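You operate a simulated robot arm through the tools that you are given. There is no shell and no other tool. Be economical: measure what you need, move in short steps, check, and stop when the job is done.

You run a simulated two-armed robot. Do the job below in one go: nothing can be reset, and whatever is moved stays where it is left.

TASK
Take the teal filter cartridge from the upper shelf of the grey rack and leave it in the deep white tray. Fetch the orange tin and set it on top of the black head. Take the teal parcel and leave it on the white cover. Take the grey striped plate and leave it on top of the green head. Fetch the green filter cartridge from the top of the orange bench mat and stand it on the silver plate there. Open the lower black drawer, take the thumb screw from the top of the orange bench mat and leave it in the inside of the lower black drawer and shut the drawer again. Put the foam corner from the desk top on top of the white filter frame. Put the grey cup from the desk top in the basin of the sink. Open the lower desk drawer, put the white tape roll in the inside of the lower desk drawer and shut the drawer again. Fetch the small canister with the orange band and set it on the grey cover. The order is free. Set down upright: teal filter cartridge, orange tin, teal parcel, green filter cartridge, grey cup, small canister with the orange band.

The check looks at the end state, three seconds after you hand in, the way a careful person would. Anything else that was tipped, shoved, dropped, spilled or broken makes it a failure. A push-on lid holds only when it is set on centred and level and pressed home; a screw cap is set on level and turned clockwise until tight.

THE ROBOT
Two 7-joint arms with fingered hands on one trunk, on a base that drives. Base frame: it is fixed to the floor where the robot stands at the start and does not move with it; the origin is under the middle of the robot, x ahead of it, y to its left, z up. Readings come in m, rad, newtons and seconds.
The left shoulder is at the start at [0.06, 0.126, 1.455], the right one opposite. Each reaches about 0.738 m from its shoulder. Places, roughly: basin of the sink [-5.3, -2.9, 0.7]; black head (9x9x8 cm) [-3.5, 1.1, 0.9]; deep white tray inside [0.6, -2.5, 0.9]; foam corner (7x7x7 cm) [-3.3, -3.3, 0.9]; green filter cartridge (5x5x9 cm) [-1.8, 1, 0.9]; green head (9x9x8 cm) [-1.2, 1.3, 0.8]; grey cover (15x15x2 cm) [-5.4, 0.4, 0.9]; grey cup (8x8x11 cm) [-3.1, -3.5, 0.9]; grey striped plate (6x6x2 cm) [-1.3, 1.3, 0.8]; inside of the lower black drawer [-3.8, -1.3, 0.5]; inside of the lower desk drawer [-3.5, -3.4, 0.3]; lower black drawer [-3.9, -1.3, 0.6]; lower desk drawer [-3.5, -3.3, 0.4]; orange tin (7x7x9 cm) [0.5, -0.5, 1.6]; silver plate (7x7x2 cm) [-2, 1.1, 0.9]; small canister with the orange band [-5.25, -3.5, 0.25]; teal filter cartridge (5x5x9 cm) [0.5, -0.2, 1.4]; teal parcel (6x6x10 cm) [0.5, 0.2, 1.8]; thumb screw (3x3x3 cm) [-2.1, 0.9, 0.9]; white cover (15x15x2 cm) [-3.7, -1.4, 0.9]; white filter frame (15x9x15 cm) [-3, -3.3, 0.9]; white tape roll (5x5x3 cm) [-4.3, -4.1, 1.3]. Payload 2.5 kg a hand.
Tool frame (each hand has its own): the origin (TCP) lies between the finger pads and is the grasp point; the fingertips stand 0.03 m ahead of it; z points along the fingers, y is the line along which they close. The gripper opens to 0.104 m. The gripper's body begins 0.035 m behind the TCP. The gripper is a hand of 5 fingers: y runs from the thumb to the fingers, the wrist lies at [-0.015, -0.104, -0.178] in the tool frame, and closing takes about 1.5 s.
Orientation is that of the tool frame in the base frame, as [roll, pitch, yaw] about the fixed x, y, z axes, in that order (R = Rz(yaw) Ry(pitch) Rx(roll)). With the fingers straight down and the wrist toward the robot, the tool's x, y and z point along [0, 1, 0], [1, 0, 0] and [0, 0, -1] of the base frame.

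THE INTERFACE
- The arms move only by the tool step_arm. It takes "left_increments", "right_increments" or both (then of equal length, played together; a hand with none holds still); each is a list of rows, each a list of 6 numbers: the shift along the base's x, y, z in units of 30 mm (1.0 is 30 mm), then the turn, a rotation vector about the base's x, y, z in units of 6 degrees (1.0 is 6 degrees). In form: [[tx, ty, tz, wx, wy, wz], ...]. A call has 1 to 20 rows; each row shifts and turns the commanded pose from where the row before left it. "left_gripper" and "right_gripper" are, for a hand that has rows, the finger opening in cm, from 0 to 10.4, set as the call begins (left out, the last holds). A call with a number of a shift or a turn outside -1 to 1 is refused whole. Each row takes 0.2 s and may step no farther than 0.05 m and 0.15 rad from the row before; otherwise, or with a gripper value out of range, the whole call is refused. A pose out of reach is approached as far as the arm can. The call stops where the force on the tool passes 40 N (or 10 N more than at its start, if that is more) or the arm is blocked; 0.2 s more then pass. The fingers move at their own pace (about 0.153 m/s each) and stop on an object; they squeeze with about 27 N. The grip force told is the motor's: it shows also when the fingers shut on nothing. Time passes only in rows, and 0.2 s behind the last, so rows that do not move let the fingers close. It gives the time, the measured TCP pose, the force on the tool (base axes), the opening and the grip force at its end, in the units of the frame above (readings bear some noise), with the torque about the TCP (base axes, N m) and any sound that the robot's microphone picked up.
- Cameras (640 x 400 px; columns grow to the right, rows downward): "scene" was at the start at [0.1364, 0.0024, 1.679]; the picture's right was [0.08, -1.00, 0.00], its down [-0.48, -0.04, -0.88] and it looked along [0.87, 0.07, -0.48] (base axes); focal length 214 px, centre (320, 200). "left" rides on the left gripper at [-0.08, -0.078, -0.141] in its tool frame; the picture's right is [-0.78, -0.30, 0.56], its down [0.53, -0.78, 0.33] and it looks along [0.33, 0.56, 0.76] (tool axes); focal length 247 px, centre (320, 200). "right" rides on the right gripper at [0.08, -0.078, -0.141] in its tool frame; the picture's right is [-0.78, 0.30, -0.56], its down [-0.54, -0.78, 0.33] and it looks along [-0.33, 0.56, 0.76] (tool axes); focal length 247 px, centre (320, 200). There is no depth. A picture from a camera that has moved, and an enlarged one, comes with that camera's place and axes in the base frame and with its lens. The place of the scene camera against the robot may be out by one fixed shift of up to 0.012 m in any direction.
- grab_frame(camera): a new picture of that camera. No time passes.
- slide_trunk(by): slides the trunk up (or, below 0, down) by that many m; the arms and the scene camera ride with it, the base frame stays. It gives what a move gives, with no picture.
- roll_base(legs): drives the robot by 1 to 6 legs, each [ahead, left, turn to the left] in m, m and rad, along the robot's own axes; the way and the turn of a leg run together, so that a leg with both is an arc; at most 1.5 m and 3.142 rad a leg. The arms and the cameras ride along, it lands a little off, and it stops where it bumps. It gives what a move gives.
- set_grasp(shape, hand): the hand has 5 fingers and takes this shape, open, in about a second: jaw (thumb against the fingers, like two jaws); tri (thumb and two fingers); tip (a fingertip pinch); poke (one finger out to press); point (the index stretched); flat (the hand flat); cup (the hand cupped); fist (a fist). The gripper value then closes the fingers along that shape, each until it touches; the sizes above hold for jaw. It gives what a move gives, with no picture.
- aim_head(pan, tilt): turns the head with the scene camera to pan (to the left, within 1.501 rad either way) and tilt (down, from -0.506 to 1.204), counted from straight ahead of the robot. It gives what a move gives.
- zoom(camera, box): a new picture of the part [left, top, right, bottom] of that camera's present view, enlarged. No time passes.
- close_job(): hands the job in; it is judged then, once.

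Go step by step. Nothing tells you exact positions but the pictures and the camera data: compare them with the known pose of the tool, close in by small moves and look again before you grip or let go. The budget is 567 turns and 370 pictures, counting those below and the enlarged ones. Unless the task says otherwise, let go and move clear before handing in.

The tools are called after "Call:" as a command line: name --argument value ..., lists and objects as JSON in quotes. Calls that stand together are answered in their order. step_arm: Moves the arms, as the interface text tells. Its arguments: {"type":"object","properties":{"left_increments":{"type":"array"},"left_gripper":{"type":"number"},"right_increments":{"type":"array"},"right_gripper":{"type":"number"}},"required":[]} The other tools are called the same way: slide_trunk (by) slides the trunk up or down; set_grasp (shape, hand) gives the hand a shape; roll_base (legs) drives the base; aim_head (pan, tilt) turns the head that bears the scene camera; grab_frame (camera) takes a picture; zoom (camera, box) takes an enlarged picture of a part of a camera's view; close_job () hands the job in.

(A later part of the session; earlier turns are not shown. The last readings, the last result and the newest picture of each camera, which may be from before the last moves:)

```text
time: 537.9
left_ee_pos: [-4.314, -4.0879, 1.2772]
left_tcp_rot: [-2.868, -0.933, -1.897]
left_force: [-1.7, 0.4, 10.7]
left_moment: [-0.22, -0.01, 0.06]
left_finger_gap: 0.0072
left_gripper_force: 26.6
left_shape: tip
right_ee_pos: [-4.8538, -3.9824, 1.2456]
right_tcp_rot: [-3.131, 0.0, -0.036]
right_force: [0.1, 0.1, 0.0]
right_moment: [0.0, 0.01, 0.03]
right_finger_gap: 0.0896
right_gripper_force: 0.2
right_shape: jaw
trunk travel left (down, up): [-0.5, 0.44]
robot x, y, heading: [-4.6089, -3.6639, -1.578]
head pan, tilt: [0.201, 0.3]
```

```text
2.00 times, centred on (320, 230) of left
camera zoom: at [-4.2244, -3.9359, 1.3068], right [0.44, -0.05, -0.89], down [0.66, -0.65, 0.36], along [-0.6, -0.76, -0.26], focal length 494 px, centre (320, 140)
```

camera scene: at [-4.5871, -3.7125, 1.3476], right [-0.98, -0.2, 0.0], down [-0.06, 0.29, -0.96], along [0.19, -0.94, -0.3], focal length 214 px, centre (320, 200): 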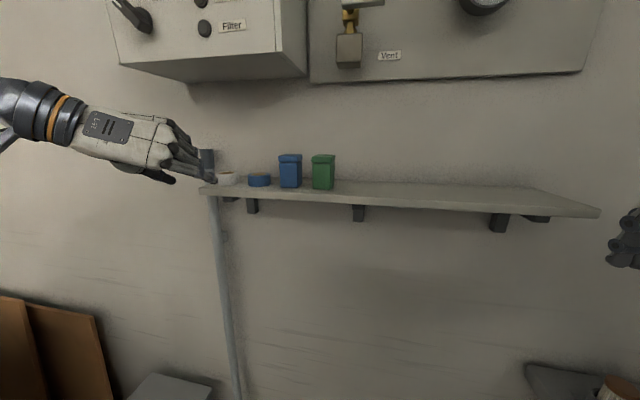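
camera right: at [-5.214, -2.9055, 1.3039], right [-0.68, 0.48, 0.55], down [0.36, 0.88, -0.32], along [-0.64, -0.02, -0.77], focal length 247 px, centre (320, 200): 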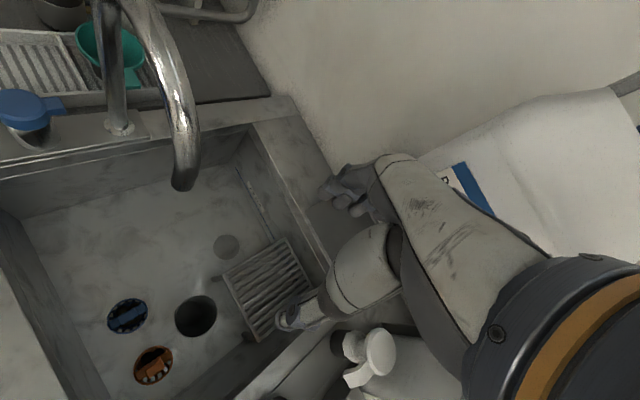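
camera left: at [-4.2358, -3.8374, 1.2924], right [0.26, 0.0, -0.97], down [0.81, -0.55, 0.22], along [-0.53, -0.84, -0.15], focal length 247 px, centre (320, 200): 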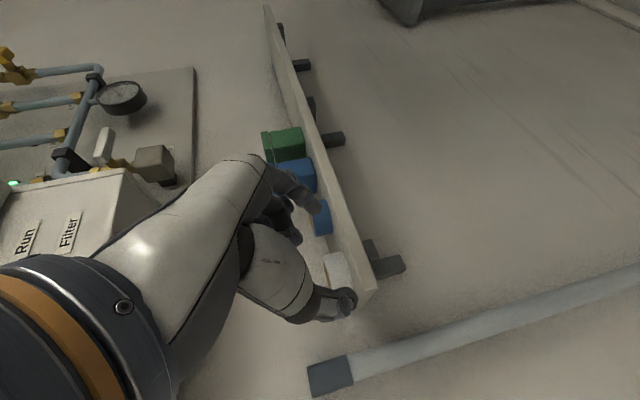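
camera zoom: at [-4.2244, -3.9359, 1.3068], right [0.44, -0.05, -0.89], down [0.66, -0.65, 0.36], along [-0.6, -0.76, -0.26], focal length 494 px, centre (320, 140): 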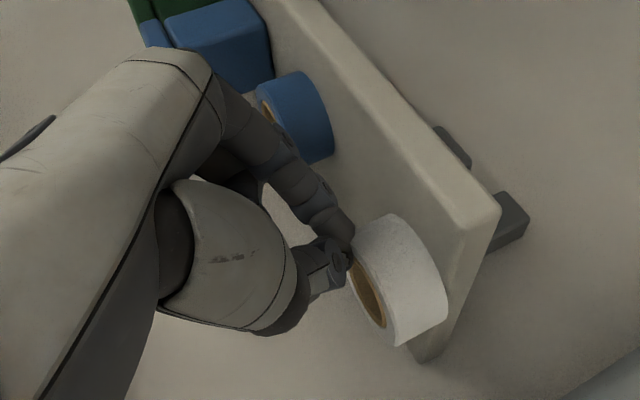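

The fingertips curl back as they close and ended on top of the tape, pushing it toward the shelf end. Raise slightly, open, back off, and re-measure.

Call:
step_arm --left_increments '[[0, 0, 0.4, 0, 0, 0], [0, 0, 0.4, 0, 0, 0], [0, 0, 0.4, 0, 0, 0]]'

Call:
roll_base --legs '[[-0.12, 0, 0]]'

Call:
zoom --camera "scene" --box '[140, 110, 280, 220]'

Call:
zoom --camera "left" --box '[220, 130, 420, 330]'

```text
time: 538.7
left_ee_pos: [-4.3136, -4.0884, 1.3107]
left_tcp_rot: [-2.869, -0.927, -1.894]
left_force: [-0.5, 0.3, 0.7]
left_moment: [0.0, -0.01, 0.0]
left_finger_gap: 0.0073
left_gripper_force: 27.2
left_shape: tip
right_ee_pos: [-4.8539, -3.9835, 1.2448]
right_tcp_rot: [-3.132, 0.001, -0.037]
right_force: [-0.5, 0.4, 0.3]
right_moment: [0.01, 0.03, -0.04]
right_finger_gap: 0.0901
right_gripper_force: 0.0
right_shape: jaw
trunk travel left (down, up): [-0.5, 0.44]
robot x, y, heading: [-4.611, -3.6646, -1.575]
head pan, tilt: [0.201, 0.3]
```

```text
time: 540.0
left_ee_pos: [-4.3105, -3.9668, 1.3122]
left_tcp_rot: [-2.868, -0.931, -1.891]
left_force: [0.4, 0.4, 0.1]
left_moment: [-0.01, 0.01, 0.02]
left_finger_gap: 0.0072
left_gripper_force: 27.0
left_shape: tip
right_ee_pos: [-4.8511, -3.8627, 1.2449]
right_tcp_rot: [-3.131, 0.0, -0.033]
right_force: [0.2, -0.2, 0.1]
right_moment: [0.03, 0.0, 0.0]
right_finger_gap: 0.0899
right_gripper_force: 0.0
right_shape: jaw
trunk travel left (down, up): [-0.5, 0.44]
robot x, y, heading: [-4.6096, -3.5383, -1.576]
head pan, tilt: [0.201, 0.3]
```

```text
3.64 times, centred on (210, 165) of scene
camera zoom: at [-4.5868, -3.6792, 1.3478], right [-0.98, -0.2, 0.0], down [-0.06, 0.29, -0.96], along [0.19, -0.94, -0.29], focal length 780 px, centre (720, 327)
```

zoom: 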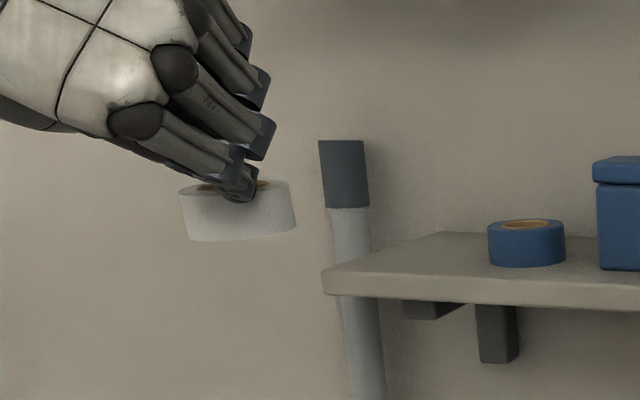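

```text
2.00 times, centred on (320, 230) of left
camera zoom: at [-4.2219, -3.8141, 1.342], right [0.44, -0.04, -0.9], down [0.67, -0.65, 0.36], along [-0.6, -0.76, -0.26], focal length 494 px, centre (320, 140)
```

zoom: 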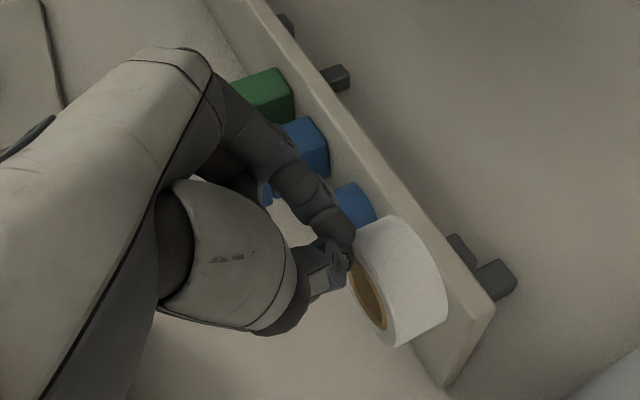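

It did grip: the index is in the hole and the thumb outside, and the tape is in hand. Back away from the shelf and turn the hand to point down.

Call:
roll_base --legs '[[-0.9, 0, 0]]'

Call:
step_arm --left_increments '[[0, 0, 0, -0.01, 0.635, 0.45], [0, 0, 0, -0.01, 0.635, 0.45], [0, 0, 0, -0.01, 0.635, 0.45], [0, 0, 0, 1, 0, 0], [0, 0, 0, 1, 0, 0], [0, 0, 0, 1, 0, 0], [0, 0, 0, 1, 0, 0], [0, 0, 0, 1, 0, 0], [0, 0, 0, 1, 0, 0], [0, 0, 0, 1, 0, 0], [0, 0, 0, 1, 0, 0], [0, 0, 0, 1, 0, 0], [0, 0, 0, 0.1, 0, 0]]'

Call:
step_arm --left_increments '[[0, 0, 0, 0, 0, 1], [0, 0, 0, 0, 0, 1], [0, 0, 0, 0, 0, 1], [0, 0, 0, 0, 0, 1], [0, 0, 0, 0, 0, 1], [0, 0, 0, 0, 0, 1], [0, 0, 0, 0, 0, 1], [0, 0, 0, 0, 0, 1], [0, 0, 0, 0, 0, 1], [0, 0, 0, 0, 0, 1], [0, 0, 0, 0, 0, 1], [0, 0, 0, 0, 0, 1], [0, 0, 0, 0, 0, 1], [0, 0, 0, 0, 0, 1]]'

Call:
grab_frame --camera "scene"

```text
time: 544.8
left_ee_pos: [-4.3082, -3.0614, 1.3117]
left_tcp_rot: [-2.867, -0.929, -1.917]
left_force: [0.6, -0.3, 0.4]
left_moment: [0.0, 0.03, 0.03]
left_finger_gap: 0.0069
left_gripper_force: 27.3
left_shape: tip
right_ee_pos: [-4.8448, -2.9442, 1.2451]
right_tcp_rot: [-3.13, 0.003, -0.058]
right_force: [0.3, 0.6, 0.0]
right_moment: [0.0, -0.03, 0.0]
right_finger_gap: 0.0898
right_gripper_force: 0.1
right_shape: jaw
trunk travel left (down, up): [-0.5, 0.44]
robot x, y, heading: [-4.5939, -2.632, -1.6]
head pan, tilt: [0.201, 0.3]
```

```text
time: 547.6
left_ee_pos: [-4.3579, -3.0468, 1.26]
left_tcp_rot: [3.136, -0.008, -1.527]
left_force: [-0.3, -0.3, -0.3]
left_moment: [0.01, 0.01, -0.01]
left_finger_gap: 0.0069
left_gripper_force: 27.2
left_shape: tip
left hand out of reach, approached as far as the arm can: row 9, 10, 11, 12
right_ee_pos: [-4.8447, -2.9452, 1.2454]
right_tcp_rot: [-3.13, 0.002, -0.058]
right_force: [-0.3, -0.7, -0.1]
right_moment: [0.0, 0.0, 0.02]
right_finger_gap: 0.0898
right_gripper_force: 0.0
right_shape: jaw
trunk travel left (down, up): [-0.5, 0.44]
robot x, y, heading: [-4.5968, -2.6315, -1.595]
head pan, tilt: [0.201, 0.3]
```

```text
time: 550.8
left_ee_pos: [-4.3374, -3.0634, 1.2055]
left_tcp_rot: [-3.014, 0.095, -0.041]
left_force: [-0.8, -0.9, -0.6]
left_moment: [0.0, 0.0, -0.01]
left_finger_gap: 0.0068
left_gripper_force: 27.0
left_shape: tip
right_ee_pos: [-4.8457, -2.9461, 1.2447]
right_tcp_rot: [-3.129, 0.001, -0.055]
right_force: [0.0, -0.5, -0.6]
right_moment: [0.01, -0.03, 0.02]
right_finger_gap: 0.0897
right_gripper_force: 0.1
right_shape: jaw
trunk travel left (down, up): [-0.5, 0.44]
robot x, y, heading: [-4.5978, -2.628, -1.596]
head pan, tilt: [0.201, 0.3]
stopped in row 14 (left hand): the arm was blocked; the commanded pose is now the measured one
```

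```text
118 pictures are left
camera scene: at [-4.5766, -2.7684, 1.3476], right [-0.98, -0.17, 0.0], down [-0.05, 0.29, -0.96], along [0.17, -0.94, -0.3], focal length 214 px, centre (320, 200)
```

scene: 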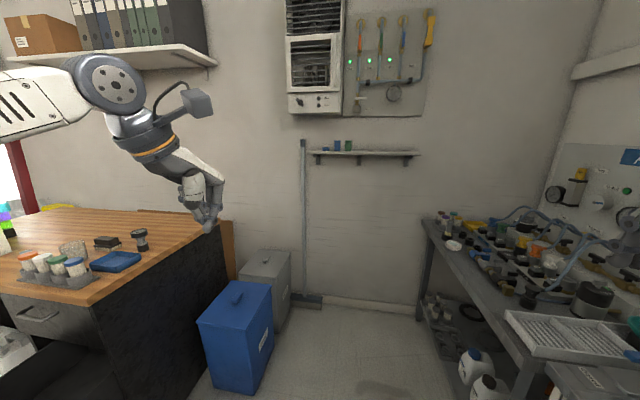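

Call:
zoom --camera "left" --box '[200, 130, 460, 340]'

```text
1.90 times, centred on (330, 235) of left
camera zoom: at [-4.4013, -3.0017, 1.3632], right [-0.81, 0.4, -0.44], down [0.54, 0.79, -0.28], along [0.24, -0.46, -0.85], focal length 470 px, centre (301, 133)
```

zoom: 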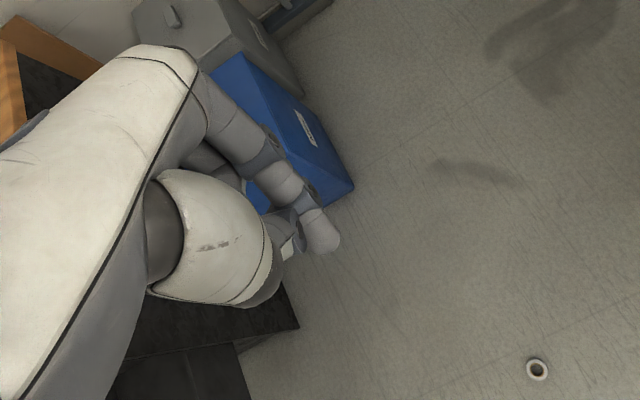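

The tape slipped and fell flat on the floor at about [-4.28, -2.85]. I'll pick it up from there with the right hand (pointing down). Reposition carefully around it.

Call:
roll_base --legs '[[-0.16, 0, 0.02], [0, 0.42, 0]]'

Call:
slide_trunk --by -0.4

Call:
slide_trunk --by -0.09

Call:
step_arm --right_increments '[[0, 0, -1, 0, 0, 0], [0, 0, -1, 0, 0, 0], [0, 0, -1, 0, 0, 0], [0, 0, -1, 0, 0, 0], [0, 0, -1, 0, 0, 0], [0, 0, -1, 0, 0, 0], [0, 0, -1, 0, 0, 0], [0, 0, -1, 0, 0, 0], [0, 0, -1, 0, 0, 0], [0, 0, -1, 0, 0, 0], [0, 0, -1, 0, 0, 0], [0, 0, -1, 0, 0, 0]]'

Call:
grab_frame --camera "right"

```text
time: 554.4
left_ee_pos: [-3.9039, -2.9027, 1.2056]
left_tcp_rot: [-3.016, 0.095, -0.021]
left_force: [0.0, 0.8, -0.2]
left_moment: [-0.02, 0.04, 0.05]
left_finger_gap: 0.0069
left_gripper_force: 26.9
left_shape: tip
right_ee_pos: [-4.4126, -2.7943, 1.245]
right_tcp_rot: [-3.129, 0.0, -0.039]
right_force: [-0.3, -0.9, 0.0]
right_moment: [-0.01, 0.02, 0.03]
right_finger_gap: 0.0898
right_gripper_force: 0.0
right_shape: jaw
trunk travel left (down, up): [-0.5, 0.44]
robot x, y, heading: [-4.1703, -2.4759, -1.577]
head pan, tilt: [0.201, 0.3]
```

```text
time: 558.2
left_ee_pos: [-3.9045, -2.902, 0.8044]
left_tcp_rot: [-3.014, 0.094, -0.022]
left_force: [-0.2, 0.2, 0.4]
left_moment: [0.02, 0.03, -0.05]
left_finger_gap: 0.0067
left_gripper_force: 27.3
left_shape: tip
right_ee_pos: [-4.4157, -2.7927, 0.8464]
right_tcp_rot: [-3.131, 0.002, -0.038]
right_force: [-0.7, -0.2, 0.1]
right_moment: [-0.03, -0.01, -0.01]
right_finger_gap: 0.0898
right_gripper_force: 0.1
right_shape: jaw
trunk travel left (down, up): [-0.1, 0.84]
robot x, y, heading: [-4.1694, -2.4755, -1.586]
head pan, tilt: [0.201, 0.3]
```

```text
time: 559.5
left_ee_pos: [-3.9043, -2.9023, 0.7156]
left_tcp_rot: [-3.013, 0.094, -0.022]
left_force: [0.1, -0.3, 0.6]
left_moment: [0.02, 0.03, -0.01]
left_finger_gap: 0.007
left_gripper_force: 27.3
left_shape: tip
right_ee_pos: [-4.4129, -2.7942, 0.7544]
right_tcp_rot: [-3.13, 0.0, -0.038]
right_force: [-0.9, 0.8, -0.3]
right_moment: [-0.03, 0.01, 0.0]
right_finger_gap: 0.0898
right_gripper_force: 0.0
right_shape: jaw
trunk travel left (down, up): [-0.01, 0.93]
robot x, y, heading: [-4.1712, -2.4783, -1.577]
head pan, tilt: [0.201, 0.3]
```

```text
time: 562.0
left_ee_pos: [-3.9055, -2.9024, 0.716]
left_tcp_rot: [-3.015, 0.096, -0.022]
left_force: [0.5, -0.4, -0.1]
left_moment: [-0.01, -0.03, -0.01]
left_finger_gap: 0.007
left_gripper_force: 26.9
left_shape: tip
right_ee_pos: [-4.4254, -2.8226, 0.4048]
right_tcp_rot: [-3.132, 0.002, -0.039]
right_force: [-0.5, 0.0, 0.4]
right_moment: [0.01, -0.02, -0.01]
right_finger_gap: 0.0897
right_gripper_force: 0.1
right_shape: jaw
right hand out of reach, approached as far as the arm can: row 8, 9, 10
trunk travel left (down, up): [-0.01, 0.93]
robot x, y, heading: [-4.1747, -2.4739, -1.579]
head pan, tilt: [0.201, 0.3]
```

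```text
116 pictures are left
camera right: at [-4.342, -2.7486, 0.548], right [-0.79, -0.27, 0.56], down [-0.51, 0.8, -0.32], along [-0.36, -0.54, -0.77], focal length 247 px, centre (320, 200)
```

right: 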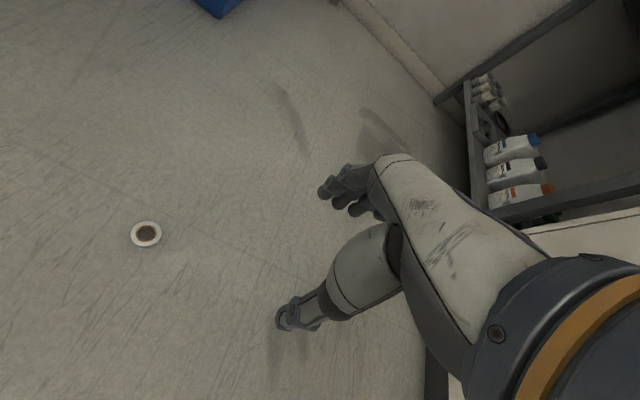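

Tape at ≈[-4.287, -2.853] on the floor. Raise the left hand a bit, shift the base so the right hand is over the tape, and lower.

Call:
step_arm --left_increments '[[0, 0.5, 1, 0, 0, 0], [0, 0.5, 1, 0, 0, 0], [0, 0.5, 1, 0, 0, 0], [0, 0.5, 1, 0, 0, 0], [0, 0.5, 1, 0, 0, 0]]'

Call:
roll_base --legs '[[0.025, 0.137, 0]]'

Call:
step_arm --right_increments '[[0, 0, -1, 0, 0, 0], [0, 0, -1, 0, 0, 0], [0, 0, -1, 0, 0, 0], [0, 0, -1, 0, 0, 0], [0, 0, -1, 0, 0, 0], [0, 0, -1, 0, 0, 0], [0, 0, -1, 0, 0, 0], [0, 0, -1, 0, 0, 0]]' --right_gripper 8

Call:
grab_frame --camera "right"

```text
time: 563.1
left_ee_pos: [-3.8598, -2.8559, 0.7924]
left_tcp_rot: [-2.93, 0.259, 0.025]
left_force: [-0.6, 0.2, -0.2]
left_moment: [0.04, 0.01, -0.02]
left_finger_gap: 0.0069
left_gripper_force: 26.8
left_shape: tip
right_ee_pos: [-4.424, -2.8214, 0.4055]
right_tcp_rot: [-3.129, 0.001, -0.039]
right_force: [0.2, -0.2, 0.0]
right_moment: [-0.01, -0.01, -0.02]
right_finger_gap: 0.0899
right_gripper_force: 0.2
right_shape: jaw
trunk travel left (down, up): [-0.01, 0.93]
robot x, y, heading: [-4.1742, -2.4757, -1.58]
head pan, tilt: [0.201, 0.3]
stopped in row 5 (left hand): the arm was blocked; the commanded pose is now the measured one
```

```text
time: 564.4
left_ee_pos: [-3.7236, -2.8822, 0.7919]
left_tcp_rot: [-2.928, 0.26, 0.025]
left_force: [0.5, -0.5, 0.2]
left_moment: [0.04, 0.01, -0.02]
left_finger_gap: 0.0066
left_gripper_force: 26.6
left_shape: tip
right_ee_pos: [-4.2872, -2.8481, 0.4051]
right_tcp_rot: [-3.129, -0.002, -0.04]
right_force: [0.1, 0.5, 1.0]
right_moment: [0.0, 0.0, 0.0]
right_finger_gap: 0.0896
right_gripper_force: 0.1
right_shape: jaw
trunk travel left (down, up): [-0.01, 0.93]
robot x, y, heading: [-4.0337, -2.5019, -1.577]
head pan, tilt: [0.201, 0.3]
```

```text
time: 566.2
left_ee_pos: [-3.7232, -2.8819, 0.7923]
left_tcp_rot: [-2.927, 0.259, 0.023]
left_force: [0.6, -0.7, 0.5]
left_moment: [0.01, -0.01, -0.01]
left_finger_gap: 0.007
left_gripper_force: 26.9
left_shape: tip
right_ee_pos: [-4.2882, -2.8489, 0.1658]
right_tcp_rot: [-3.129, 0.002, -0.039]
right_force: [0.0, 0.2, -0.2]
right_moment: [-0.01, -0.01, 0.0]
right_finger_gap: 0.0801
right_gripper_force: 0.1
right_shape: jaw
trunk travel left (down, up): [-0.01, 0.93]
robot x, y, heading: [-4.034, -2.5017, -1.58]
head pan, tilt: [0.201, 0.3]
```

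```text
115 pictures are left
camera right: at [-4.2054, -2.775, 0.3087], right [-0.79, -0.27, 0.55], down [-0.5, 0.8, -0.32], along [-0.36, -0.53, -0.77], focal length 247 px, centre (320, 200)
```

right: 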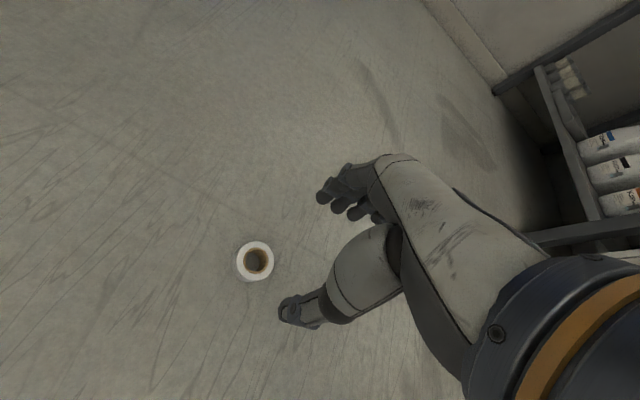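

Aligned. Lower to the floor and close.

Call:
step_arm --right_increments '[[0.1, 0, -1, 0, 0, 0], [0, 0, -1, 0, 0, 0], [0, 0, -1, 0, 0, 0], [0, 0, -0.7, 0, 0, 0], [0, 0, -0.25, 0, 0, 0], [0, 0, -0.2, 0, 0, 0]]'

Call:
step_arm --right_increments '[[0, 0, 0, 0, 0, 0], [0, 0, 0, 0, 0, 0], [0, 0, 0, 0, 0, 0], [0, 0, 0, 0, 0, 0], [0, 0, 0, 0, 0, 0], [0, 0, 0, 0, 0, 0], [0, 0, 0, 0, 0, 0]]' --right_gripper 0

Call:
step_arm --right_increments '[[0, 0, 0.5, 0, 0, 0], [0, 0, 1, 0, 0, 0], [0, 0, 1, 0, 0, 0], [0, 0, 1, 0, 0, 0], [0, 0, 1, 0, 0, 0]]'

Call:
zoom --camera "right" --box '[180, 150, 420, 350]'

```text
time: 567.6
left_ee_pos: [-3.7234, -2.8825, 0.7923]
left_tcp_rot: [-2.928, 0.259, 0.024]
left_force: [0.5, 0.4, 0.0]
left_moment: [0.04, -0.04, 0.01]
left_finger_gap: 0.007
left_gripper_force: 26.8
left_shape: tip
right_ee_pos: [-4.2857, -2.8481, 0.0423]
right_tcp_rot: [-3.13, 0.002, -0.037]
right_force: [-0.3, 0.0, 0.2]
right_moment: [0.02, 0.0, 0.0]
right_finger_gap: 0.0801
right_gripper_force: 0.1
right_shape: jaw
trunk travel left (down, up): [-0.01, 0.93]
robot x, y, heading: [-4.0309, -2.502, -1.579]
head pan, tilt: [0.201, 0.3]
```

```text
time: 569.2
left_ee_pos: [-3.7229, -2.8824, 0.7922]
left_tcp_rot: [-2.928, 0.26, 0.023]
left_force: [0.3, 0.1, -0.5]
left_moment: [0.01, -0.01, -0.01]
left_finger_gap: 0.0069
left_gripper_force: 27.1
left_shape: tip
right_ee_pos: [-4.2847, -2.8472, 0.0418]
right_tcp_rot: [-3.13, 0.002, -0.039]
right_force: [-0.2, -0.3, -0.5]
right_moment: [0.03, 0.01, 0.03]
right_finger_gap: 0.0371
right_gripper_force: 27.1
right_shape: jaw
trunk travel left (down, up): [-0.01, 0.93]
robot x, y, heading: [-4.0362, -2.4987, -1.584]
head pan, tilt: [0.201, 0.3]
```

```text
time: 570.4
left_ee_pos: [-3.7225, -2.8821, 0.7915]
left_tcp_rot: [-2.927, 0.26, 0.023]
left_force: [0.0, 0.0, 0.6]
left_moment: [0.02, -0.02, 0.0]
left_finger_gap: 0.0069
left_gripper_force: 27.0
left_shape: tip
right_ee_pos: [-4.2831, -2.8462, 0.1749]
right_tcp_rot: [-3.13, 0.003, -0.041]
right_force: [0.1, -0.1, 0.3]
right_moment: [0.02, -0.01, -0.01]
right_finger_gap: 0.0368
right_gripper_force: 27.2
right_shape: jaw
trunk travel left (down, up): [-0.01, 0.93]
robot x, y, heading: [-4.0346, -2.5047, -1.58]
head pan, tilt: [0.201, 0.3]
```

```text
2.00 times, centred on (300, 250) of right
camera zoom: at [-4.2004, -2.7741, 0.3177], right [-0.79, -0.27, 0.55], down [-0.5, 0.8, -0.32], along [-0.36, -0.53, -0.77], focal length 494 px, centre (360, 100)
```

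zoom: 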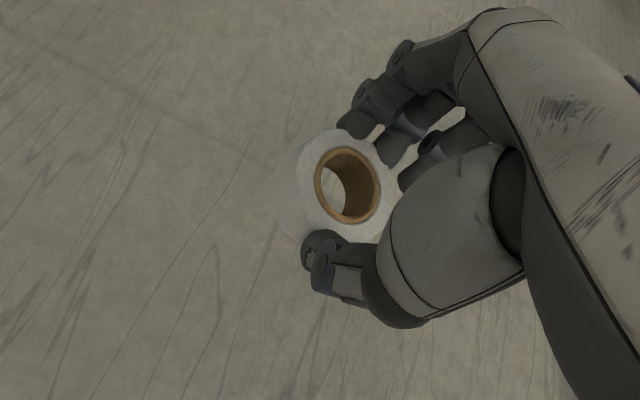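

Tape firmly held this time. Raise, and carry it over the open drawer.

Call:
step_arm --right_increments '[[0, 0, 1, 0, 0, 0], [0, 0, 1, 0, 0, 0], [0, 0, 1, 0, 0, 0], [0, 0, 1, 0, 0, 0], [0, 0, 1, 0, 0, 0], [0, 0, 1, 0, 0, 0], [0, 0, 1, 0, 0, 0], [0, 0, 1, 0, 0, 0], [0, 0, 1, 0, 0, 0], [0, 0, 1, 0, 0, 0], [0, 0, 1, 0, 0, 0], [0, 0, 1, 0, 0, 0], [0, 0, 1, 0, 0, 0], [0, 0, 1, 0, 0, 0]]'

Call:
slide_trunk --by 0.2

Call:
roll_base --legs '[[0, 0.73, 0]]'

Call:
aim_head --pan -0.2 --tilt 0.7

Call:
grab_frame --camera "scene"

```text
time: 573.4
left_ee_pos: [-3.7234, -2.8824, 0.7917]
left_tcp_rot: [-2.929, 0.259, 0.025]
left_force: [-0.8, 0.1, 0.9]
left_moment: [0.0, 0.0, 0.0]
left_finger_gap: 0.0067
left_gripper_force: 27.4
left_shape: tip
right_ee_pos: [-4.2848, -2.8471, 0.5944]
right_tcp_rot: [-3.126, 0.002, -0.037]
right_force: [0.3, 0.6, -0.8]
right_moment: [0.02, -0.01, 0.0]
right_finger_gap: 0.0364
right_gripper_force: 26.8
right_shape: jaw
trunk travel left (down, up): [-0.01, 0.93]
robot x, y, heading: [-4.0347, -2.4999, -1.579]
head pan, tilt: [0.201, 0.3]
```

```text
time: 575.6
left_ee_pos: [-3.7236, -2.8826, 0.9929]
left_tcp_rot: [-2.929, 0.26, 0.024]
left_force: [0.4, -0.3, -0.2]
left_moment: [-0.03, 0.03, 0.0]
left_finger_gap: 0.0069
left_gripper_force: 27.2
left_shape: tip
right_ee_pos: [-4.2827, -2.8483, 0.795]
right_tcp_rot: [-3.128, 0.001, -0.04]
right_force: [-0.4, -0.1, -0.5]
right_moment: [0.0, -0.01, 0.04]
right_finger_gap: 0.0364
right_gripper_force: 27.2
right_shape: jaw
trunk travel left (down, up): [-0.21, 0.73]
robot x, y, heading: [-4.0347, -2.5, -1.578]
head pan, tilt: [0.201, 0.3]
```

```text
time: 579.6
left_ee_pos: [-2.9809, -2.8931, 0.9922]
left_tcp_rot: [-2.928, 0.26, 0.017]
left_force: [0.0, -0.1, 0.5]
left_moment: [0.01, -0.02, -0.02]
left_finger_gap: 0.0071
left_gripper_force: 26.8
left_shape: tip
right_ee_pos: [-3.5409, -2.8559, 0.7956]
right_tcp_rot: [-3.128, 0.0, -0.045]
right_force: [0.0, -0.8, -0.5]
right_moment: [0.02, -0.01, -0.02]
right_finger_gap: 0.0366
right_gripper_force: 27.2
right_shape: jaw
trunk travel left (down, up): [-0.21, 0.73]
robot x, y, heading: [-3.2848, -2.5122, -1.59]
head pan, tilt: [0.201, 0.3]
```

```text
time: 580.5
left_ee_pos: [-2.9807, -2.8928, 0.9909]
left_tcp_rot: [-2.928, 0.259, 0.016]
left_force: [-0.6, -1.2, 0.5]
left_moment: [0.01, -0.01, 0.03]
left_finger_gap: 0.007
left_gripper_force: 27.3
left_shape: tip
right_ee_pos: [-3.5419, -2.856, 0.7952]
right_tcp_rot: [-3.128, 0.001, -0.047]
right_force: [0.8, 0.4, -0.5]
right_moment: [0.0, 0.0, -0.01]
right_finger_gap: 0.0365
right_gripper_force: 27.2
right_shape: jaw
trunk travel left (down, up): [-0.21, 0.73]
robot x, y, heading: [-3.2899, -2.5118, -1.585]
head pan, tilt: [-0.201, 0.7]
```

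```text
113 pictures are left
camera scene: at [-3.3028, -2.6383, 1.0216], right [-0.98, 0.21, 0.0], down [0.14, 0.63, -0.77], along [-0.16, -0.75, -0.64], focal length 214 px, centre (320, 200)
```

scene: 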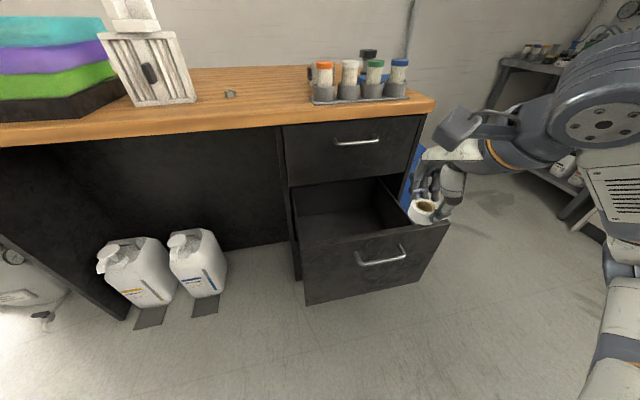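

Drawer spans x −3.335…−3.70. Move the hand to [-3.52, -3.035] and lower into it.

Call:
step_arm --right_increments '[[0.1, -1, 0, 0, 0, 0], [0.1, -1, 0, 0, 0, 0], [0.1, -1, 0, 0, 0, 0], [0.1, -1, 0, 0, 0, 0], [0.1, -1, 0, 0, 0, 0], [0.1, -0.95, 0, 0, 0, 0], [0, 0, -1, 0, 0, 0], [0, 0, -1, 0, 0, 0], [0, 0, -1, 0, 0, 0]]'

Call:
grab_frame --camera "right"

Call:
grab_frame --camera "scene"

```text
time: 582.5
left_ee_pos: [-2.9791, -2.8939, 0.9907]
left_tcp_rot: [-2.93, 0.262, 0.018]
left_force: [0.1, -1.0, 0.1]
left_moment: [-0.04, 0.01, 0.0]
left_finger_gap: 0.007
left_gripper_force: 27.2
left_shape: tip
right_ee_pos: [-3.52, -3.0348, 0.7027]
right_tcp_rot: [-3.129, 0.0, -0.046]
right_force: [-0.1, 0.3, -0.2]
right_moment: [0.01, -0.01, -0.01]
right_finger_gap: 0.0363
right_gripper_force: 26.5
right_shape: jaw
trunk travel left (down, up): [-0.21, 0.73]
robot x, y, heading: [-3.285, -2.512, -1.591]
head pan, tilt: [-0.201, 0.7]
```

```text
112 pictures are left
camera right: at [-3.4377, -2.9618, 0.8457], right [-0.79, -0.27, 0.55], down [-0.5, 0.8, -0.32], along [-0.36, -0.53, -0.77], focal length 247 px, centre (320, 200)
```

right: 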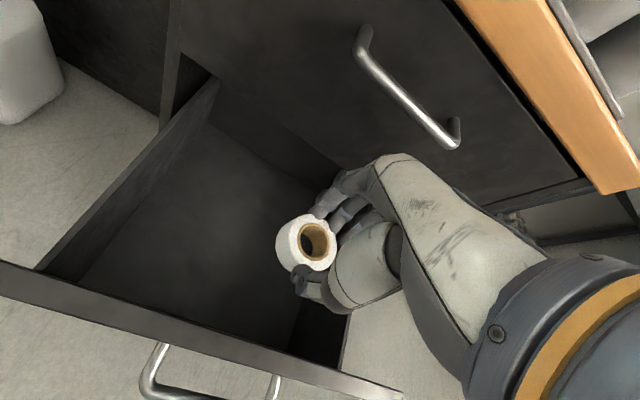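

```text
111 pictures are left
camera scene: at [-3.3028, -2.6382, 1.0216], right [-0.98, 0.21, 0.0], down [0.14, 0.63, -0.76], along [-0.16, -0.75, -0.64], focal length 214 px, centre (320, 200)
```

scene: 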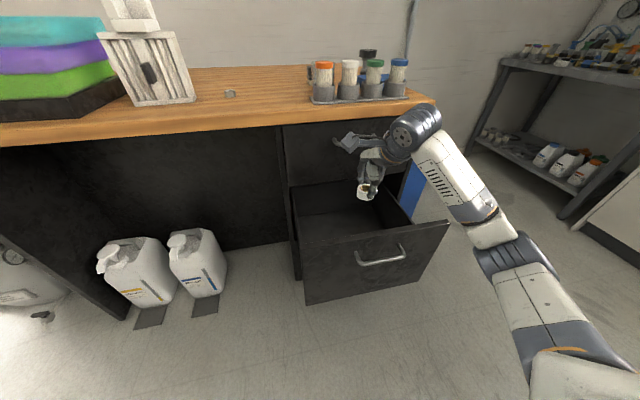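

Call:
step_arm --right_increments '[[0, -0.3, -1, 0, 0, 0], [0, -0.3, -1, 0, 0, 0], [0, -0.2, -1, 0, 0, 0], [0, 0, -1, 0, 0, 0], [0, 0, -1, 0, 0, 0], [0, 0, -1, 0, 0, 0]]'

Call:
zoom --camera "scene" --box '[270, 110, 540, 320]'

```text
time: 583.9
left_ee_pos: [-2.9808, -2.8934, 0.9917]
left_tcp_rot: [-2.927, 0.26, 0.017]
left_force: [0.0, 0.6, 0.7]
left_moment: [0.0, 0.0, -0.02]
left_finger_gap: 0.0067
left_gripper_force: 26.4
left_shape: tip
right_ee_pos: [-3.5212, -3.0581, 0.5234]
right_tcp_rot: [-3.128, 0.003, -0.047]
right_force: [-0.5, -0.2, -0.4]
right_moment: [0.02, 0.03, -0.01]
right_finger_gap: 0.0367
right_gripper_force: 26.5
right_shape: jaw
trunk travel left (down, up): [-0.21, 0.73]
robot x, y, heading: [-3.2898, -2.5121, -1.587]
head pan, tilt: [-0.201, 0.7]
```

```text
1.90 times, centred on (405, 215) of scene
camera zoom: at [-3.3028, -2.6382, 1.0216], right [-0.98, 0.21, 0.0], down [0.14, 0.63, -0.76], along [-0.16, -0.75, -0.64], focal length 408 px, centre (158, 171)
```

zoom: 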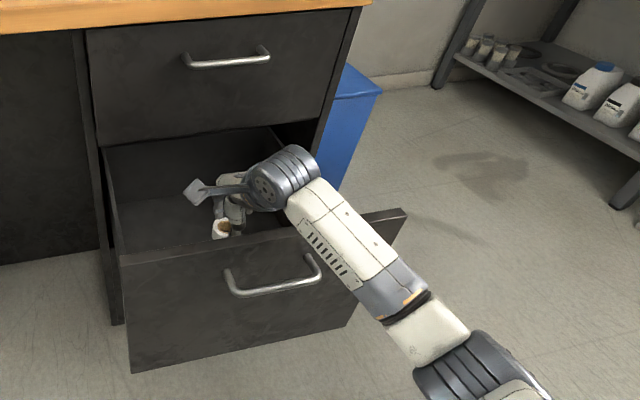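

Call:
step_arm --right_increments '[[0, 0, -0.5, 0, 0, 0], [0, 0, -0.5, 0, 0, 0]]'

Call:
step_arm --right_increments '[[0, 0, -0.5, 0, 0, 0], [0, 0, -0.5, 0, 0, 0]]'

Call:
zoom --camera "scene" --box '[270, 110, 540, 320]'

Call:
grab_frame --camera "right"

```text
time: 584.5
left_ee_pos: [-2.9806, -2.8928, 0.9929]
left_tcp_rot: [-2.93, 0.26, 0.017]
left_force: [0.0, -0.4, -0.2]
left_moment: [0.0, 0.0, 0.0]
left_finger_gap: 0.0069
left_gripper_force: 26.9
left_shape: tip
right_ee_pos: [-3.5241, -3.0585, 0.4947]
right_tcp_rot: [-3.129, 0.002, -0.045]
right_force: [0.6, -1.0, -0.7]
right_moment: [-0.03, -0.02, 0.0]
right_finger_gap: 0.0366
right_gripper_force: 27.5
right_shape: jaw
trunk travel left (down, up): [-0.21, 0.73]
robot x, y, heading: [-3.2925, -2.5113, -1.587]
head pan, tilt: [-0.201, 0.7]
```

```text
time: 585.1
left_ee_pos: [-2.9785, -2.8894, 0.994]
left_tcp_rot: [-2.931, 0.262, 0.019]
left_force: [-0.4, 0.4, -0.5]
left_moment: [-0.01, 0.01, -0.01]
left_finger_gap: 0.0071
left_gripper_force: 27.0
left_shape: tip
right_ee_pos: [-3.5236, -3.0637, 0.4796]
right_tcp_rot: [3.127, -0.002, -0.046]
right_force: [-0.3, -0.4, -0.5]
right_moment: [0.0, -0.01, 0.02]
right_finger_gap: 0.0363
right_gripper_force: 27.2
right_shape: jaw
trunk travel left (down, up): [-0.21, 0.73]
robot x, y, heading: [-3.2906, -2.5112, -1.59]
head pan, tilt: [-0.201, 0.7]
```

```text
1.90 times, centred on (405, 215) of scene
camera zoom: at [-3.3012, -2.6352, 1.0235], right [-0.98, 0.21, 0.0], down [0.14, 0.63, -0.77], along [-0.17, -0.75, -0.64], focal length 408 px, centre (158, 171)
```

zoom: 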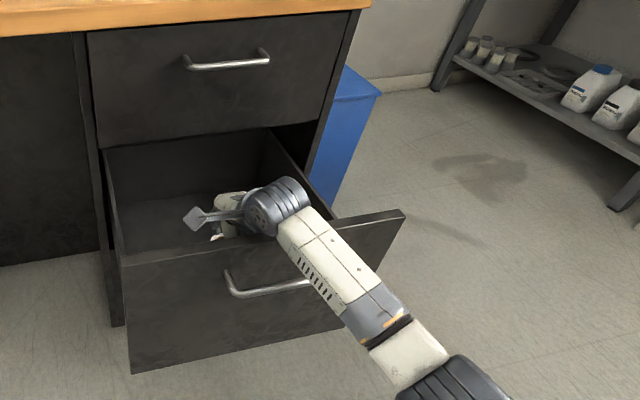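

```text
108 pictures are left
camera right: at [-3.4402, -2.9868, 0.6199], right [-0.79, -0.25, 0.56], down [-0.5, 0.8, -0.35], along [-0.36, -0.55, -0.75], focal length 247 px, centre (320, 200)
```

right: 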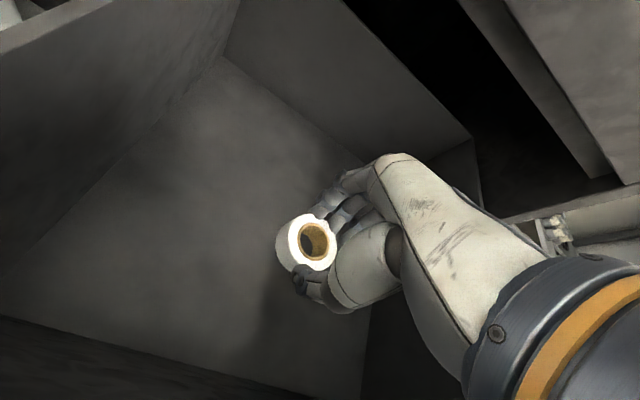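

Forearm meets the front panel, so this is the lowest. Release the tape here into the drawer and rise.

Call:
step_arm --right_increments '[[0, 0, 0.3, 0, 0, 0], [0, 0, 0, 0, 0, 0], [0, 0, 0, 0, 0, 0], [0, 0, 0, 0, 0, 0]]' --right_gripper 7

Call:
step_arm --right_increments '[[0, 0, 1, 0, 0, 0], [0, 0, 1, 0, 0, 0], [0, 0, 1, 0, 0, 0], [0, 0.2, 1, 0, 0, 0], [0, 0.2, 1, 0, 0, 0], [0, 0.2, 1, 0, 0, 0], [0, 0, 1, 0, 0, 0], [0, 0, 1, 0, 0, 0], [0, 0, 1, 0, 0, 0], [0, 0, 1, 0, 0, 0], [0, 0, 1, 0, 0, 0]]'

Call:
grab_frame --camera "right"

```text
time: 586.1
left_ee_pos: [-2.98, -2.8926, 0.9923]
left_tcp_rot: [-2.93, 0.263, 0.018]
left_force: [-0.2, 0.1, 0.3]
left_moment: [-0.01, -0.01, -0.01]
left_finger_gap: 0.0069
left_gripper_force: 27.4
left_shape: tip
right_ee_pos: [-3.524, -3.0592, 0.4772]
right_tcp_rot: [-3.136, 0.003, -0.046]
right_force: [-0.1, 0.4, 1.1]
right_moment: [0.01, 0.02, -0.02]
right_finger_gap: 0.0697
right_gripper_force: 0.1
right_shape: jaw
trunk travel left (down, up): [-0.21, 0.73]
robot x, y, heading: [-3.2866, -2.5105, -1.584]
head pan, tilt: [-0.201, 0.7]
```

```text
time: 588.5
left_ee_pos: [-2.9799, -2.8924, 0.9914]
left_tcp_rot: [-2.927, 0.262, 0.017]
left_force: [-0.6, -0.8, 0.4]
left_moment: [-0.01, -0.01, -0.04]
left_finger_gap: 0.007
left_gripper_force: 27.0
left_shape: tip
right_ee_pos: [-3.5216, -3.0383, 0.8033]
right_tcp_rot: [-3.13, 0.002, -0.046]
right_force: [-0.1, -1.3, 1.5]
right_moment: [-0.01, 0.03, -0.03]
right_finger_gap: 0.0699
right_gripper_force: 0.0
right_shape: jaw
trunk travel left (down, up): [-0.21, 0.73]
robot x, y, heading: [-3.2885, -2.5072, -1.585]
head pan, tilt: [-0.201, 0.7]
```

```text
107 pictures are left
camera right: at [-3.4389, -2.9673, 0.9455], right [-0.79, -0.27, 0.55], down [-0.5, 0.8, -0.32], along [-0.36, -0.53, -0.77], focal length 247 px, centre (320, 200)
```

right: 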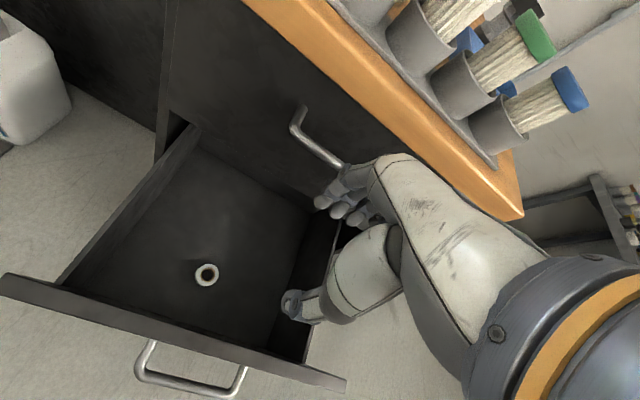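

The tape lies in the drawer. Now bring the right hand in front of the panel, close the fingers, and push the drawer shut.

Call:
step_arm --right_increments '[[0, 1, 0.2, 0, 0, 0], [0, 1, 0, 0, 0, 0], [0, 1, 0, 0, 0, 0], [0, 1, 0, 0, 0, 0], [0, 1, 0, 0, 0, 0], [0, 1, 0, 0, 0, 0], [0, 1, 0, 0, 0, 0], [0, 1, 0, 0, 0, 0]]' --right_gripper 0

Call:
step_arm --right_increments '[[0, 0, -1, 0, 0, 0], [0, 0, -1, 0, 0, 0], [0, 0, -1, 0, 0, 0], [0, 0, -1, 0, 0, 0], [0, 0, -1, 0, 0, 0], [0, 0, -1, 0, 0, 0], [0, 0, -1, 0, 0, 0], [0, 0, -1, 0, 0, 0], [0, 0, -1, 0, 0, 0]]'

Call:
zoom --camera "scene" --box '[270, 110, 540, 320]'

```text
time: 590.3
left_ee_pos: [-2.9807, -2.8932, 0.9918]
left_tcp_rot: [-2.93, 0.258, 0.017]
left_force: [0.2, 0.4, 0.5]
left_moment: [0.02, 0.01, 0.0]
left_finger_gap: 0.007
left_gripper_force: 27.0
left_shape: tip
right_ee_pos: [-3.5226, -2.8022, 0.8098]
right_tcp_rot: [-3.128, 0.001, -0.047]
right_force: [-0.5, 0.5, -0.4]
right_moment: [-0.01, -0.03, 0.0]
right_finger_gap: 0.0002
right_gripper_force: 27.2
right_shape: jaw
trunk travel left (down, up): [-0.21, 0.73]
robot x, y, heading: [-3.2917, -2.5068, -1.584]
head pan, tilt: [-0.201, 0.7]
```

```text
time: 592.3
left_ee_pos: [-2.9816, -2.893, 0.9909]
left_tcp_rot: [-2.928, 0.259, 0.017]
left_force: [-0.6, 0.0, 0.2]
left_moment: [-0.02, -0.02, -0.02]
left_finger_gap: 0.0071
left_gripper_force: 26.9
left_shape: tip
right_ee_pos: [-3.5475, -2.8552, 0.5689]
right_tcp_rot: [-3.13, 0.001, -0.046]
right_force: [0.0, -0.6, 0.2]
right_moment: [0.02, -0.01, 0.01]
right_finger_gap: 0.0002
right_gripper_force: 27.2
right_shape: jaw
right hand out of reach, approached as far as the arm can: row 2, 3, 4, 5, 6
trunk travel left (down, up): [-0.21, 0.73]
robot x, y, heading: [-3.2868, -2.5137, -1.587]
head pan, tilt: [-0.201, 0.7]
```

```text
1.90 times, centred on (405, 215) of scene
camera zoom: at [-3.3028, -2.6382, 1.0216], right [-0.98, 0.21, 0.0], down [0.14, 0.63, -0.77], along [-0.16, -0.75, -0.64], focal length 408 px, centre (158, 171)
```

zoom: 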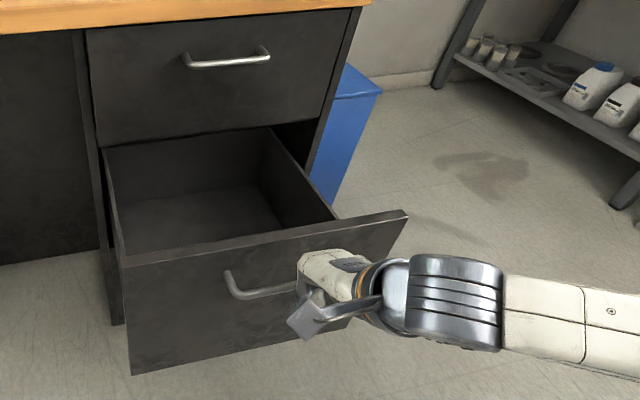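

Call:
roll_base --legs '[[0.16, 0, 0]]'

Call:
zoom --camera "scene" --box '[270, 110, 540, 320]'

```text
time: 593.7
left_ee_pos: [-2.9844, -3.0575, 0.9919]
left_tcp_rot: [-2.928, 0.261, 0.014]
left_force: [-0.7, 0.0, -0.5]
left_moment: [-0.01, -0.01, -0.01]
left_finger_gap: 0.0071
left_gripper_force: 27.0
left_shape: tip
right_ee_pos: [-3.5517, -3.0182, 0.5704]
right_tcp_rot: [-3.129, 0.0, -0.049]
right_force: [0.0, -0.2, -0.2]
right_moment: [-0.02, 0.01, 0.01]
right_finger_gap: 0.0001
right_gripper_force: 26.9
right_shape: jaw
trunk travel left (down, up): [-0.21, 0.73]
robot x, y, heading: [-3.2941, -2.6759, -1.586]
head pan, tilt: [-0.201, 0.7]
```

```text
1.90 times, centred on (405, 215) of scene
camera zoom: at [-3.3061, -2.8022, 1.0216], right [-0.98, 0.22, 0.0], down [0.14, 0.63, -0.77], along [-0.17, -0.75, -0.64], focal length 408 px, centre (158, 171)
```

zoom: 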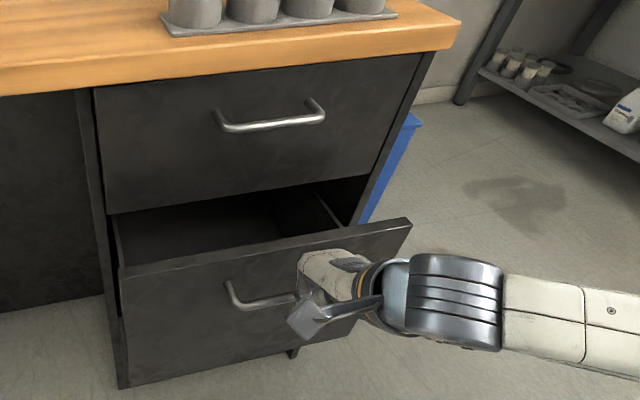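

The push works, but my left hand is getting near the filter frame; move it up and away before continuing.

Call:
step_arm --left_increments '[[0.3, 0.6, 1, 0, 0, 0], [0.3, 0.6, 1, 0, 0, 0], [0.3, 0.6, 1, 0, 0, 0], [0.3, 0.6, 1, 0, 0, 0], [0.3, 0.6, 1, 0, 0, 0], [0.3, 0.6, 1, 0, 0, 0]]'

```text
time: 594.8
left_ee_pos: [-2.9633, -3.0222, 1.0069]
left_tcp_rot: [-2.733, 0.266, 0.059]
left_force: [-1.7, -0.1, -0.7]
left_moment: [-0.02, 0.0, 0.0]
left_finger_gap: 0.0069
left_gripper_force: 27.2
left_shape: tip
left hand out of reach, approached as far as the arm can: row 3, 4, 5
right_ee_pos: [-3.5517, -3.0176, 0.5693]
right_tcp_rot: [-3.132, 0.002, -0.047]
right_force: [-0.1, -0.4, 0.9]
right_moment: [-0.02, 0.01, -0.04]
right_finger_gap: 0.0
right_gripper_force: 26.7
right_shape: jaw
trunk travel left (down, up): [-0.21, 0.73]
robot x, y, heading: [-3.2916, -2.673, -1.591]
head pan, tilt: [-0.201, 0.7]
stopped in row 5 (left hand): the arm was blocked; the commanded pose is now the measured one
```

The left arm is awkward; I'll finish the push with the right arm alone.

Call:
step_arm --right_increments '[[0, -1, 0, 0, 0, 0], [0, -1, 0, 0, 0, 0], [0, -1, 0, 0, 0, 0], [0, -0.5, 0, 0, 0, 0]]'

Call:
zoom --camera "scene" --box '[270, 110, 540, 320]'

```text
time: 595.8
left_ee_pos: [-2.9621, -3.0215, 1.0071]
left_tcp_rot: [-2.734, 0.266, 0.058]
left_force: [0.0, 0.1, -0.2]
left_moment: [0.0, 0.0, 0.01]
left_finger_gap: 0.0067
left_gripper_force: 27.4
left_shape: tip
right_ee_pos: [-3.5512, -3.1225, 0.5684]
right_tcp_rot: [-3.129, 0.002, -0.049]
right_force: [0.1, 0.4, -0.7]
right_moment: [0.01, -0.02, 0.01]
right_finger_gap: 0.0001
right_gripper_force: 26.6
right_shape: jaw
trunk travel left (down, up): [-0.21, 0.73]
robot x, y, heading: [-3.292, -2.6731, -1.59]
head pan, tilt: [-0.201, 0.7]
```

```text
1.90 times, centred on (405, 215) of scene
camera zoom: at [-3.3061, -2.8023, 1.0215], right [-0.98, 0.22, 0.0], down [0.14, 0.63, -0.76], along [-0.17, -0.75, -0.64], focal length 408 px, centre (158, 171)
```

zoom: 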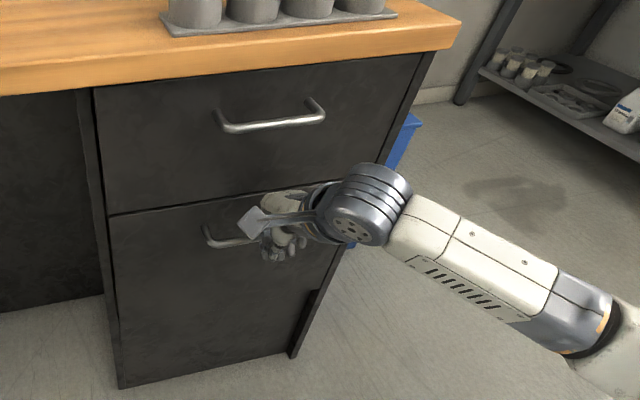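

Call:
step_arm --right_increments '[[0, -0.3, 0, 0, 0, 0], [0, -0.3, 0, 0, 0, 0], [0, -0.3, 0, 0, 0, 0], [0, -0.3, 0, 0, 0, 0]]'

Call:
zoom --camera "scene" --box '[270, 110, 540, 320]'

```text
time: 596.5
left_ee_pos: [-2.9615, -3.0199, 1.0081]
left_tcp_rot: [-2.733, 0.268, 0.056]
left_force: [0.6, -0.1, 0.4]
left_moment: [0.0, 0.01, -0.07]
left_finger_gap: 0.007
left_gripper_force: 27.0
left_shape: tip
right_ee_pos: [-3.5513, -3.1382, 0.57]
right_tcp_rot: [-3.118, 0.003, -0.049]
right_force: [-0.3, 22.2, 16.0]
right_moment: [0.11, 0.1, -0.09]
right_finger_gap: 0.0
right_gripper_force: 27.6
right_shape: jaw
trunk travel left (down, up): [-0.21, 0.73]
robot x, y, heading: [-3.2951, -2.6732, -1.592]
head pan, tilt: [-0.201, 0.7]
stopped in row 3 (right hand): the force on the tool passed its limit at 44 N (the readings are from after the stop); the commanded pose is now the measured one
```

```text
1.90 times, centred on (405, 215) of scene
camera zoom: at [-3.3059, -2.7997, 1.0221], right [-0.98, 0.22, 0.0], down [0.14, 0.63, -0.77], along [-0.17, -0.75, -0.64], focal length 408 px, centre (158, 171)
```

zoom: 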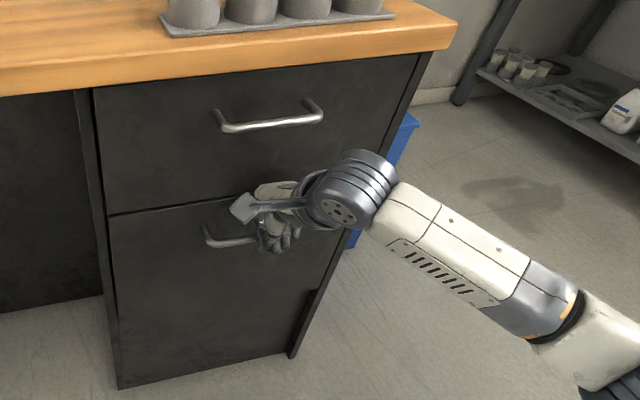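

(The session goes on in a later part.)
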